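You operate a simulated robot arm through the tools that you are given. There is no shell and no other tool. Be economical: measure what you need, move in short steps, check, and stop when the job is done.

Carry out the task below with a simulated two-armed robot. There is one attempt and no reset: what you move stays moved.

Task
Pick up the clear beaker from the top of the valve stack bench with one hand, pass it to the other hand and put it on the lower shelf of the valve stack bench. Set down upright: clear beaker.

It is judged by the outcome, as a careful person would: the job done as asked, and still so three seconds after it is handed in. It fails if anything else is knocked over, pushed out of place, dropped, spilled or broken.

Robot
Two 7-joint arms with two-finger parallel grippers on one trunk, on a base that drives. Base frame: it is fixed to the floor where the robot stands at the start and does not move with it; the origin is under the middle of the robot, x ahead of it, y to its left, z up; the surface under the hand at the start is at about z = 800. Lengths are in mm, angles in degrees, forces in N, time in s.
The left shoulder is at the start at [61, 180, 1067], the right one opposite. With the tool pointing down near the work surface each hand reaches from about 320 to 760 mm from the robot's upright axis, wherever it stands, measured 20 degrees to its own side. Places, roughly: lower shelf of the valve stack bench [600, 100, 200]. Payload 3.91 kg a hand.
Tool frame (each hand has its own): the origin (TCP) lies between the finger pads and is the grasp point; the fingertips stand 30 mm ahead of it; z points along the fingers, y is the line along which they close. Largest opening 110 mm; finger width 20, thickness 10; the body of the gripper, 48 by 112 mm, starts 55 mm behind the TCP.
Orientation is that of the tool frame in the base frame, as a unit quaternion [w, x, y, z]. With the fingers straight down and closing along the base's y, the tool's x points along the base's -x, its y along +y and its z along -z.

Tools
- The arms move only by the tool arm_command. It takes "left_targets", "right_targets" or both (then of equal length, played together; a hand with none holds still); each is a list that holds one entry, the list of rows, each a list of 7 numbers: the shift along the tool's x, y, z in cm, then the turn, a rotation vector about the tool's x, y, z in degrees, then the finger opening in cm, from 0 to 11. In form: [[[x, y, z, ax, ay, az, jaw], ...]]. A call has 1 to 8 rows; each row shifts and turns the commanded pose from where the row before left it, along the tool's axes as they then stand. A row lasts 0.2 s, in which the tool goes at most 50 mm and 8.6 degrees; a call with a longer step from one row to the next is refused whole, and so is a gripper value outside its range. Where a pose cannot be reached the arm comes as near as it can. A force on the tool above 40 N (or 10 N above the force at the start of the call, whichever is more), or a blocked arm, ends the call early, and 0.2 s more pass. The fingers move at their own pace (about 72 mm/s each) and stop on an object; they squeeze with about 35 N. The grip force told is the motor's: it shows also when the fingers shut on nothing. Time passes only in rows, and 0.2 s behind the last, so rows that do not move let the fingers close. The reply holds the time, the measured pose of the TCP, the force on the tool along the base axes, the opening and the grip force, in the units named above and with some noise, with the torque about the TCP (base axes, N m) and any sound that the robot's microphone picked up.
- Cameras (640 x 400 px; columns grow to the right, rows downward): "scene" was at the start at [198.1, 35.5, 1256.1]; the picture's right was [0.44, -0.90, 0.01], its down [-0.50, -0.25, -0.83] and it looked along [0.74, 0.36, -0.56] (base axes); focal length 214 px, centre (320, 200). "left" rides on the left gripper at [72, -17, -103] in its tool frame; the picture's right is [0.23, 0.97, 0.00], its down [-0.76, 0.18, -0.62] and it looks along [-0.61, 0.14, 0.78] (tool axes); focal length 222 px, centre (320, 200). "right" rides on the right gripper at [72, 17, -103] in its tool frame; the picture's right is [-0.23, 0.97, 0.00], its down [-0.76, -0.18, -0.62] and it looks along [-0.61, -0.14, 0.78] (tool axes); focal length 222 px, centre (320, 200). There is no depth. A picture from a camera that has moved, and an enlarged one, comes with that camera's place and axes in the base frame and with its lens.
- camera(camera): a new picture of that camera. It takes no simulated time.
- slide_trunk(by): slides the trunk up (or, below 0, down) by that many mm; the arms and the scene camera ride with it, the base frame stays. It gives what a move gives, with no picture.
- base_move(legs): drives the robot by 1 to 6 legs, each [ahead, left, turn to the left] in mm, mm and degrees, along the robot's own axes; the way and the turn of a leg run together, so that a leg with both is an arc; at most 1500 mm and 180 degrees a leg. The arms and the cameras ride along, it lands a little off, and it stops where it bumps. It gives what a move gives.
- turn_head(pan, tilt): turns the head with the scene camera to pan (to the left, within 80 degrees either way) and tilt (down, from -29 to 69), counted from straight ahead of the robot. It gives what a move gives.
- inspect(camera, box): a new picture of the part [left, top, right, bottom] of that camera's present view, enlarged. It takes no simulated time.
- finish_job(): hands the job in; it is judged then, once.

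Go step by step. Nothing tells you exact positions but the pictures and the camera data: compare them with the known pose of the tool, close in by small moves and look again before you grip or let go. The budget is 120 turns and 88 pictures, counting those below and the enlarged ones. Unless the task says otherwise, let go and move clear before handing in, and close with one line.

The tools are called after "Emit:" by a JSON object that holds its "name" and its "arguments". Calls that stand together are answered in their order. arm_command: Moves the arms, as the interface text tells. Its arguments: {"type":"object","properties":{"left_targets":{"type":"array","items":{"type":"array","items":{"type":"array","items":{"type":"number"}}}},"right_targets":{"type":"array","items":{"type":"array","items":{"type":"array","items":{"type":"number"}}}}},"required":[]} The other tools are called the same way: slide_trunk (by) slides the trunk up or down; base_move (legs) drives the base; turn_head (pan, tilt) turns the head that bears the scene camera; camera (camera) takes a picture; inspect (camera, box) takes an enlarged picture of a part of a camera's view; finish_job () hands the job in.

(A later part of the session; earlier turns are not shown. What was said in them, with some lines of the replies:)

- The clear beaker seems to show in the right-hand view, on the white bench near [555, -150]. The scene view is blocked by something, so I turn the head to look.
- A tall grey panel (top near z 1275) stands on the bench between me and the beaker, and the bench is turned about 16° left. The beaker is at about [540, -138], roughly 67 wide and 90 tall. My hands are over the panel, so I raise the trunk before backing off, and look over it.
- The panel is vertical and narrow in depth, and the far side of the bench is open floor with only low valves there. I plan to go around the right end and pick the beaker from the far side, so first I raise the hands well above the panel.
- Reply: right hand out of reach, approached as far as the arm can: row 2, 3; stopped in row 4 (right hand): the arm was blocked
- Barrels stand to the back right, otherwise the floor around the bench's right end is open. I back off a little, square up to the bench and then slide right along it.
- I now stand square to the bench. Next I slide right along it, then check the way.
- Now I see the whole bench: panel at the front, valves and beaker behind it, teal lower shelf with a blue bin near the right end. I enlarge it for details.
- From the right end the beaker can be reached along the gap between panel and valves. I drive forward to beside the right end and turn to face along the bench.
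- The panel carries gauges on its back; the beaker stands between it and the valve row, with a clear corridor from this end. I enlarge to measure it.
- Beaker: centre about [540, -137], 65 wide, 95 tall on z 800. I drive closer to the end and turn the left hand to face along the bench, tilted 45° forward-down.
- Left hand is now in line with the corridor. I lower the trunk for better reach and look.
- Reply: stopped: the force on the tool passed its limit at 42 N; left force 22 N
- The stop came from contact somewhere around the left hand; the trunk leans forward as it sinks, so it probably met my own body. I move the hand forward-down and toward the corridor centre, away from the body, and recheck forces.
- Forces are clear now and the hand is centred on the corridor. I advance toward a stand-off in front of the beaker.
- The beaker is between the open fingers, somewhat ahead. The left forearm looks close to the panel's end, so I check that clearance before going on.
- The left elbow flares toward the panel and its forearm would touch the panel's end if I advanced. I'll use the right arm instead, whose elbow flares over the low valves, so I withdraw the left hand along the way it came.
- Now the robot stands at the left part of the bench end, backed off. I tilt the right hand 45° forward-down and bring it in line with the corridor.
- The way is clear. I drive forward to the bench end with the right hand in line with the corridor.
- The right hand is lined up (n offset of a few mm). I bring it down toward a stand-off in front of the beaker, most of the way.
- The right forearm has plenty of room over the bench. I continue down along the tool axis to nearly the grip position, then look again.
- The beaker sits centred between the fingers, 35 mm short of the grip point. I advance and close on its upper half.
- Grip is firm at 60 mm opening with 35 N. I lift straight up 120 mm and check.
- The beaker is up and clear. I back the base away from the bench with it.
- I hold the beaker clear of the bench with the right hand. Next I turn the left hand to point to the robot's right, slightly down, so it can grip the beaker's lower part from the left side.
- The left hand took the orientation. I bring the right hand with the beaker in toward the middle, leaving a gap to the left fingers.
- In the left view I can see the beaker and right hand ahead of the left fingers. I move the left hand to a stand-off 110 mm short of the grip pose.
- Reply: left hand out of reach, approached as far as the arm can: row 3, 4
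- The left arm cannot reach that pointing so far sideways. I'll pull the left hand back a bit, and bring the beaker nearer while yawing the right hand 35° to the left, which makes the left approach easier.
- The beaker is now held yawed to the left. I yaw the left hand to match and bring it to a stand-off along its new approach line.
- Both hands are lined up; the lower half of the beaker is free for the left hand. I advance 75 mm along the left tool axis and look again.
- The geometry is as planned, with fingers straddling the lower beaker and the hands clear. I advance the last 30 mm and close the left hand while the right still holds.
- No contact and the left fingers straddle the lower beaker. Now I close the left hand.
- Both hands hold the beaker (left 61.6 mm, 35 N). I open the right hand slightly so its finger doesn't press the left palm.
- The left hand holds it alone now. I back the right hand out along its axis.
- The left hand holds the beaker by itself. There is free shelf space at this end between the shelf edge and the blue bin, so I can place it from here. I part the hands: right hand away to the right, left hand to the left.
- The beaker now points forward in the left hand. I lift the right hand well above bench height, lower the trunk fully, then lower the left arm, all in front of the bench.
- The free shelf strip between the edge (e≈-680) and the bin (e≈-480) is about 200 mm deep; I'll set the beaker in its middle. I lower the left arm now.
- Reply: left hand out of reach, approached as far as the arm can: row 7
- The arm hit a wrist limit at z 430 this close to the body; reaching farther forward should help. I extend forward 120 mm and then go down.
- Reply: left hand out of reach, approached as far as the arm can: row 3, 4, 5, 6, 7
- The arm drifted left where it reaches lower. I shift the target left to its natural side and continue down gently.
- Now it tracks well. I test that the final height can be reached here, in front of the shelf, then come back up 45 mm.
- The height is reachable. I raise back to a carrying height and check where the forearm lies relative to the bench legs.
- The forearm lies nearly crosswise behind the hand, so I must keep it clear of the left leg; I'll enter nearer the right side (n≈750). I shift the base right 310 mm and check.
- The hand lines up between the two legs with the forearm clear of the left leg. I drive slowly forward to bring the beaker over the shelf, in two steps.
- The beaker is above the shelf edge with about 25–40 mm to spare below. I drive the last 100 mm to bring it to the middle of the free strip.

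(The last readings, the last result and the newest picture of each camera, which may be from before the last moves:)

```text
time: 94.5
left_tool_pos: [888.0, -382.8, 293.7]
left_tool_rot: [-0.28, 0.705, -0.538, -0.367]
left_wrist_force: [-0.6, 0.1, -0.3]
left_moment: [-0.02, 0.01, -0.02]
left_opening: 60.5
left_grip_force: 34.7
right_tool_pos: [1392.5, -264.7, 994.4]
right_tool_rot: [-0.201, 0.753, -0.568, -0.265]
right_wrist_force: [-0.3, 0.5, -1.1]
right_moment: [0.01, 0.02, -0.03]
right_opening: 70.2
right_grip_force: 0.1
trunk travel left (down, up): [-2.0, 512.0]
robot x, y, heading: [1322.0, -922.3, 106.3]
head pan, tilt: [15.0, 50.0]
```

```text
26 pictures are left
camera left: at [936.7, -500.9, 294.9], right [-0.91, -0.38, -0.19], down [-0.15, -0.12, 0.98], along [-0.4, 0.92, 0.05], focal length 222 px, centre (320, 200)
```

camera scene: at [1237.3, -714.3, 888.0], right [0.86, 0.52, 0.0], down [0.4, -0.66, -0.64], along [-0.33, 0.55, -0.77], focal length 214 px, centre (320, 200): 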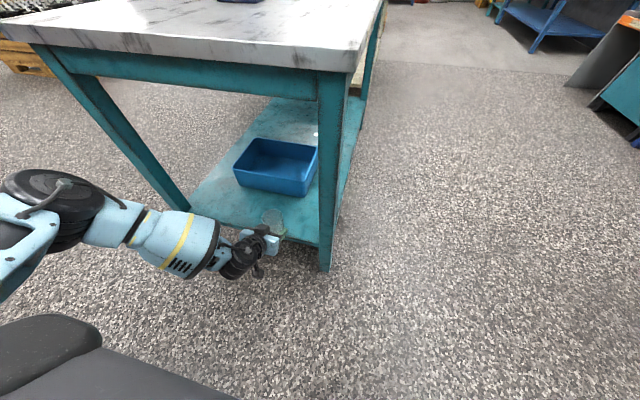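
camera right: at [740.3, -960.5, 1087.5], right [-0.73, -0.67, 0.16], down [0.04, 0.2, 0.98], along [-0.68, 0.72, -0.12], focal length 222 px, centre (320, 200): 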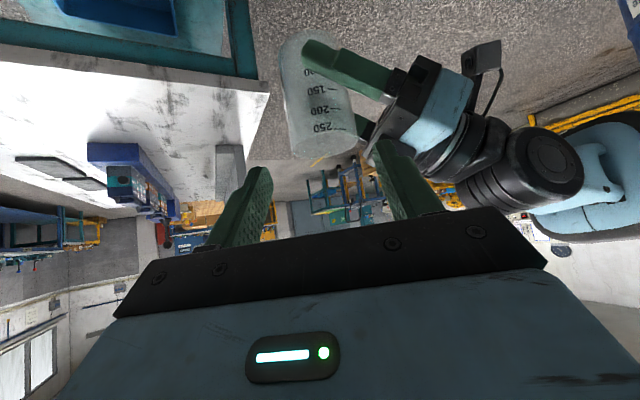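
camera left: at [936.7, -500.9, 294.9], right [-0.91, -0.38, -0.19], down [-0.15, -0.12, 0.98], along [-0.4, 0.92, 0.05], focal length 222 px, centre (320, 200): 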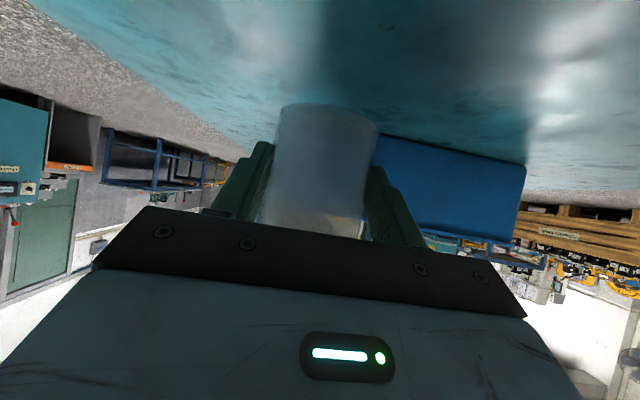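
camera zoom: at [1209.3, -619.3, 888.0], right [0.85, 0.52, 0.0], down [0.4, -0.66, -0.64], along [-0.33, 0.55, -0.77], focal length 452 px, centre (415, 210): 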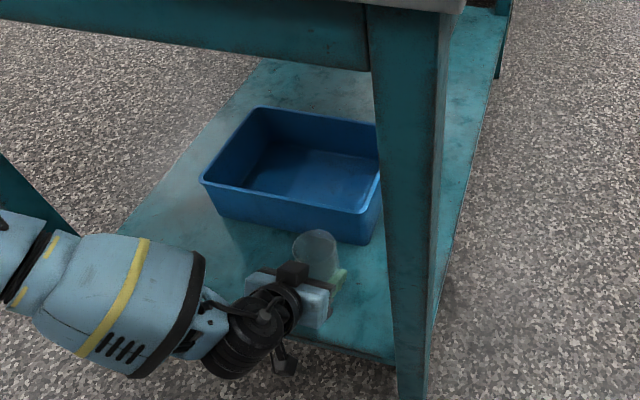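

The beaker is over the free shelf area, about 100 mm from both the bin and the shelf edge. I lower it gently toward the shelf, watching the force.

Emit:
{"name": "arm_command", "arguments": {"left_targets": [[[0.41, 0, 0.286, 0, 0, 0, 5], [0.41, 0, 0.286, 0, 0, 0, 5], [0.41, 0, 0.286, 0, 0, 0, 5], [0.41, 0, 0.286, 0, 0, 0, 5], [0.25, 0, 0.17, 0, 0, 0, 5]]]}}

Emit:
{"name": "camera", "arguments": {"camera": "left"}}

```text
time: 95.7
left_tool_pos: [887.7, -382.8, 271.8]
left_tool_rot: [-0.28, 0.705, -0.538, -0.367]
left_wrist_force: [0.3, 0.3, -0.7]
left_moment: [0.03, -0.02, -0.01]
left_opening: 60.5
left_grip_force: 35.3
right_tool_pos: [1392.0, -264.6, 995.2]
right_tool_rot: [-0.201, 0.753, -0.568, -0.265]
right_wrist_force: [0.2, 0.3, 0.4]
right_moment: [0.0, -0.01, 0.02]
right_opening: 69.9
right_grip_force: 0.1
trunk travel left (down, up): [-2.0, 512.0]
robot x, y, heading: [1316.8, -919.8, 106.4]
head pan, tilt: [15.0, 50.0]
```

```text
25 pictures are left
camera left: at [936.4, -500.3, 272.2], right [-0.91, -0.38, -0.19], down [-0.15, -0.12, 0.98], along [-0.4, 0.92, 0.05], focal length 222 px, centre (320, 200)
```

left: 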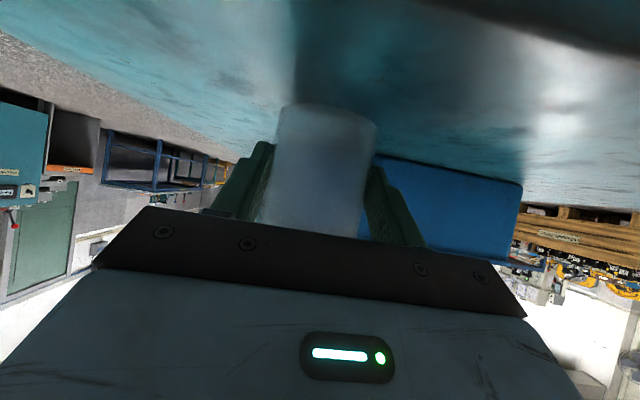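

By parallax the shelf is at about z 226, so only a few millimetres remain. I go down in 1.5 mm steps.

Emit:
{"name": "arm_command", "arguments": {"left_targets": [[[0.123, 0, 0.086, 0, 0, 0, 5], [0.123, 0, 0.086, 0, 0, 0, 5], [0.123, 0, 0.086, 0, 0, 0, 5], [0.123, 0, 0.086, 0, 0, 0, 5]]]}}

```text
time: 96.7
left_tool_pos: [887.9, -382.4, 265.1]
left_tool_rot: [-0.281, 0.705, -0.539, -0.366]
left_wrist_force: [-0.8, -0.1, 0.1]
left_moment: [-0.01, 0.0, -0.02]
left_opening: 60.5
left_grip_force: 34.7
right_tool_pos: [1391.3, -264.7, 994.1]
right_tool_rot: [-0.202, 0.752, -0.569, -0.266]
right_wrist_force: [-0.3, -0.3, -0.5]
right_moment: [-0.01, 0.02, -0.03]
right_opening: 70.0
right_grip_force: 0.1
trunk travel left (down, up): [-2.0, 512.0]
robot x, y, heading: [1317.6, -919.6, 106.4]
head pan, tilt: [15.0, 50.0]
```

No contact yet; I keep going down in small steps.

Emit:
{"name": "arm_command", "arguments": {"left_targets": [[[0.123, 0, 0.086, 0, 0, 0, 5], [0.123, 0, 0.086, 0, 0, 0, 5], [0.123, 0, 0.086, 0, 0, 0, 5], [0.123, 0, 0.086, 0, 0, 0, 5], [0.123, 0, 0.086, 0, 0, 0, 5]]]}}

Emit:
{"name": "camera", "arguments": {"camera": "left"}}

```text
time: 97.9
left_tool_pos: [887.3, -381.9, 260.9]
left_tool_rot: [-0.282, 0.703, -0.538, -0.37]
left_wrist_force: [-1.1, -5.5, 26.8]
left_moment: [0.29, 0.03, -0.15]
left_opening: 60.4
left_grip_force: 35.3
right_tool_pos: [1393.4, -266.8, 996.6]
right_tool_rot: [-0.201, 0.752, -0.569, -0.266]
right_wrist_force: [0.9, 0.8, -0.1]
right_moment: [0.03, 0.0, 0.02]
right_opening: 70.0
right_grip_force: 0.2
trunk travel left (down, up): [-2.0, 512.0]
robot x, y, heading: [1322.7, -919.0, 106.3]
head pan, tilt: [15.0, 50.0]
```

```text
24 pictures are left
camera left: at [936.6, -499.1, 261.1], right [-0.91, -0.38, -0.19], down [-0.15, -0.13, 0.98], along [-0.4, 0.92, 0.06], focal length 222 px, centre (320, 200)
```

left: 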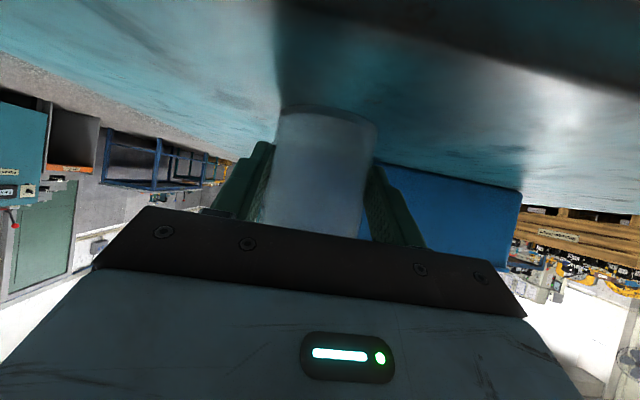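

The beaker has touched the shelf (27 N up). I ease off about 3 mm of the pressing and then open the fingers.

Emit:
{"name": "arm_command", "arguments": {"left_targets": [[[-0.12, 0, -0.085, 0, 0, 0, 5], [-0.12, 0, -0.085, 0, 0, 0, 5], [0, 0, 0, 0, 0, 0, 5]]]}}

```text
time: 98.7
left_tool_pos: [889.4, -383.6, 261.2]
left_tool_rot: [-0.281, 0.704, -0.539, -0.367]
left_wrist_force: [-0.5, 5.6, 15.7]
left_moment: [0.84, 0.3, -0.03]
left_opening: 60.2
left_grip_force: 35.0
right_tool_pos: [1393.4, -265.8, 994.6]
right_tool_rot: [-0.2, 0.752, -0.569, -0.265]
right_wrist_force: [-0.9, -0.5, -0.7]
right_moment: [0.02, 0.02, 0.0]
right_opening: 70.4
right_grip_force: 0.0
trunk travel left (down, up): [-2.0, 512.0]
robot x, y, heading: [1321.1, -915.6, 105.8]
head pan, tilt: [15.0, 50.0]
```

Emit:
{"name": "arm_command", "arguments": {"left_targets": [[[-0.08, 0, -0.057, 0, 0, 0, 5], [-0.04, 0, -0.03, 0, 0, 0, 5], [0, 0, 0, 0, 0, 0, 5]]]}}

```text
time: 99.5
left_tool_pos: [889.2, -383.6, 261.7]
left_tool_rot: [-0.28, 0.705, -0.539, -0.367]
left_wrist_force: [1.7, 1.7, 8.6]
left_moment: [0.45, 0.02, -0.07]
left_opening: 60.2
left_grip_force: 34.9
right_tool_pos: [1393.0, -265.0, 994.8]
right_tool_rot: [-0.2, 0.752, -0.568, -0.266]
right_wrist_force: [-0.2, -0.2, -0.7]
right_moment: [-0.03, -0.08, -0.01]
right_opening: 70.1
right_grip_force: 0.0
trunk travel left (down, up): [-2.0, 512.0]
robot x, y, heading: [1320.2, -922.1, 106.1]
head pan, tilt: [15.0, 50.0]
```

The beaker rests on the shelf with a light 9 N contact. I open the fingers gradually.

Emit:
{"name": "arm_command", "arguments": {"left_targets": [[[0, 0, 0, 0, 0, 0, 6.3], [0, 0, 0, 0, 0, 0, 6.8], [0, 0, 0, 0, 0, 0, 8], [0, 0, 0, 0, 0, 0, 9.5], [0, 0, 0, 0, 0, 0, 9.5]]]}}

Emit:
{"name": "camera", "arguments": {"camera": "left"}}

Emit:
{"name": "inspect", "arguments": {"camera": "scene", "box": [200, 150, 340, 270]}}

```text
time: 100.7
left_tool_pos: [887.8, -382.0, 262.6]
left_tool_rot: [-0.28, 0.705, -0.539, -0.367]
left_wrist_force: [-0.8, 0.2, -0.1]
left_moment: [0.0, -0.01, 0.0]
left_opening: 95.0
left_grip_force: 0.0
right_tool_pos: [1392.7, -264.0, 995.4]
right_tool_rot: [-0.201, 0.752, -0.568, -0.266]
right_wrist_force: [0.3, 0.0, 0.3]
right_moment: [-0.01, -0.02, -0.01]
right_opening: 70.0
right_grip_force: 0.1
trunk travel left (down, up): [-2.0, 512.0]
robot x, y, heading: [1320.5, -921.5, 106.3]
head pan, tilt: [15.0, 50.0]
```

```text
23 pictures are left
camera left: at [936.4, -500.8, 262.9], right [-0.91, -0.38, -0.19], down [-0.15, -0.12, 0.98], along [-0.4, 0.92, 0.05], focal length 222 px, centre (320, 200)
```

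left: 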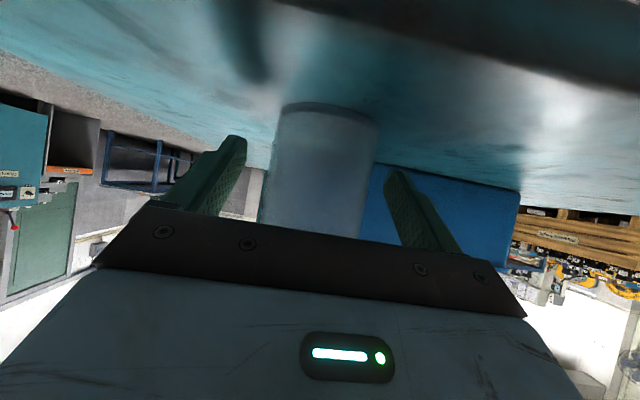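

```text
3.33 times, centred on (270, 210) of scene
camera zoom: at [1209.4, -619.6, 888.1], right [0.85, 0.52, 0.0], down [0.4, -0.65, -0.64], along [-0.33, 0.55, -0.77], focal length 715 px, centre (487, 167)
```

zoom: 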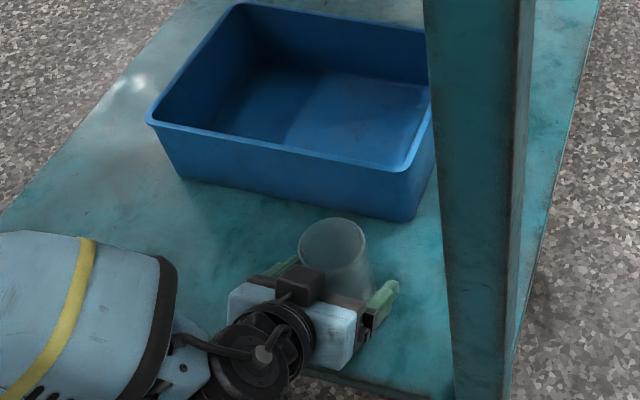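

The beaker stands free on the shelf. I withdraw the left hand along its own axis, then back the base off.

Emit:
{"name": "arm_command", "arguments": {"left_targets": [[[0, 0, -1.5, 0, 0, 0, 9.5], [0, 0, -2.5, 0, 0, 0, 9.5], [0, 0, -3, 0, 0, 0, 9.5], [0, 0, -3, 0, 0, 0, 9.5]]]}}

Emit:
{"name": "camera", "arguments": {"camera": "left"}}

```text
time: 101.7
left_tool_pos: [908.8, -462.3, 319.0]
left_tool_rot: [-0.28, 0.705, -0.538, -0.367]
left_wrist_force: [0.7, 0.1, 0.6]
left_moment: [0.01, 0.0, 0.05]
left_opening: 95.0
left_grip_force: 0.1
right_tool_pos: [1392.1, -265.7, 994.5]
right_tool_rot: [-0.2, 0.753, -0.568, -0.266]
right_wrist_force: [0.5, 0.3, -0.4]
right_moment: [-0.03, -0.03, 0.01]
right_opening: 70.1
right_grip_force: 0.1
trunk travel left (down, up): [-2.0, 512.0]
robot x, y, heading: [1316.4, -919.2, 106.3]
head pan, tilt: [15.0, 50.0]
```

```text
21 pictures are left
camera left: at [956.9, -579.7, 319.8], right [-0.91, -0.38, -0.19], down [-0.15, -0.12, 0.98], along [-0.4, 0.92, 0.05], focal length 222 px, centre (320, 200)
```

left: 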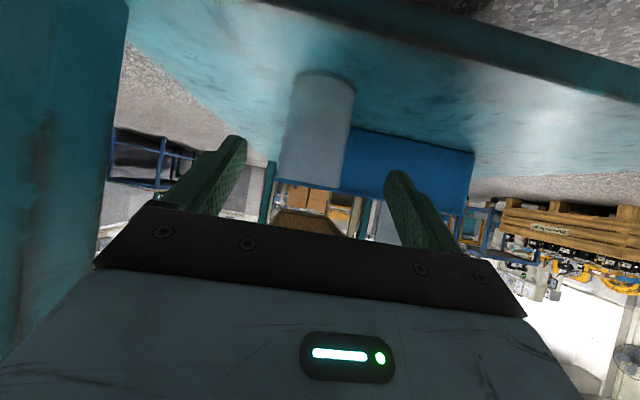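

The hand is clear of the beaker, which stands upright. I back the base off and take a final look.

Emit:
{"name": "base_move", "arguments": {"legs": [[-220, 0, 0]]}}

Emit:
{"name": "camera", "arguments": {"camera": "scene"}}

Emit:
{"name": "camera", "arguments": {"camera": "left"}}

```text
time: 103.4
left_tool_pos: [970.4, -672.3, 319.1]
left_tool_rot: [-0.282, 0.704, -0.54, -0.366]
left_wrist_force: [0.3, 0.2, -0.1]
left_moment: [0.01, 0.03, -0.02]
left_opening: 95.1
left_grip_force: 0.1
right_tool_pos: [1455.0, -476.6, 994.3]
right_tool_rot: [-0.202, 0.752, -0.569, -0.264]
right_wrist_force: [-0.2, -1.2, 0.0]
right_moment: [0.0, 0.02, 0.02]
right_opening: 70.1
right_grip_force: 0.1
trunk travel left (down, up): [-2.0, 512.0]
robot x, y, heading: [1376.9, -1130.6, 106.0]
head pan, tilt: [15.0, 50.0]
```

```text
20 pictures are left
camera scene: at [1271.2, -830.9, 888.2], right [0.86, 0.52, 0.0], down [0.4, -0.66, -0.64], along [-0.33, 0.55, -0.77], focal length 214 px, centre (320, 200)
```

scene: 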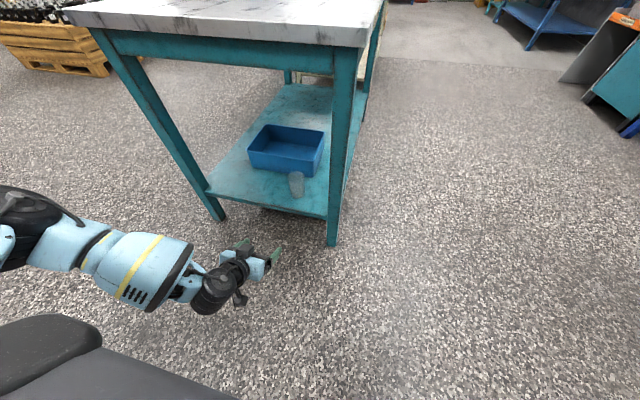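

```text
19 pictures are left
camera left: at [1018.7, -790.4, 319.6], right [-0.91, -0.38, -0.19], down [-0.15, -0.12, 0.98], along [-0.39, 0.92, 0.05], focal length 222 px, centre (320, 200)
```

left: 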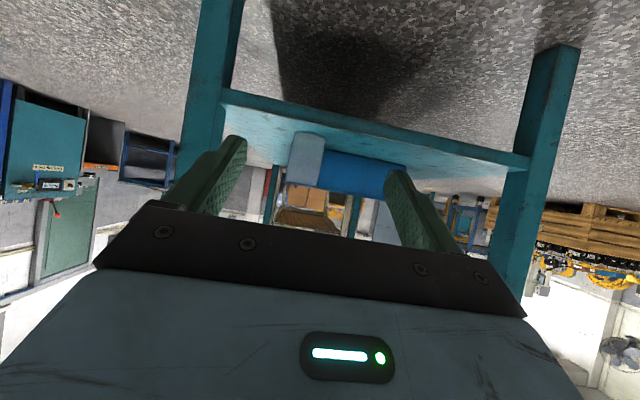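

The beaker stands upright on the lower shelf beside the bin, the hands are clear and nothing else has moved. I hand in the job.

Emit:
{"name": "finish_job", "arguments": {}}

```text
The job is handed in.
```

The clear beaker was picked up with the right hand, passed to the left, and now stands upright on the lower shelf of the valve stack bench. Both hands are clear of it, and nothing else looked moved in the last pictures.
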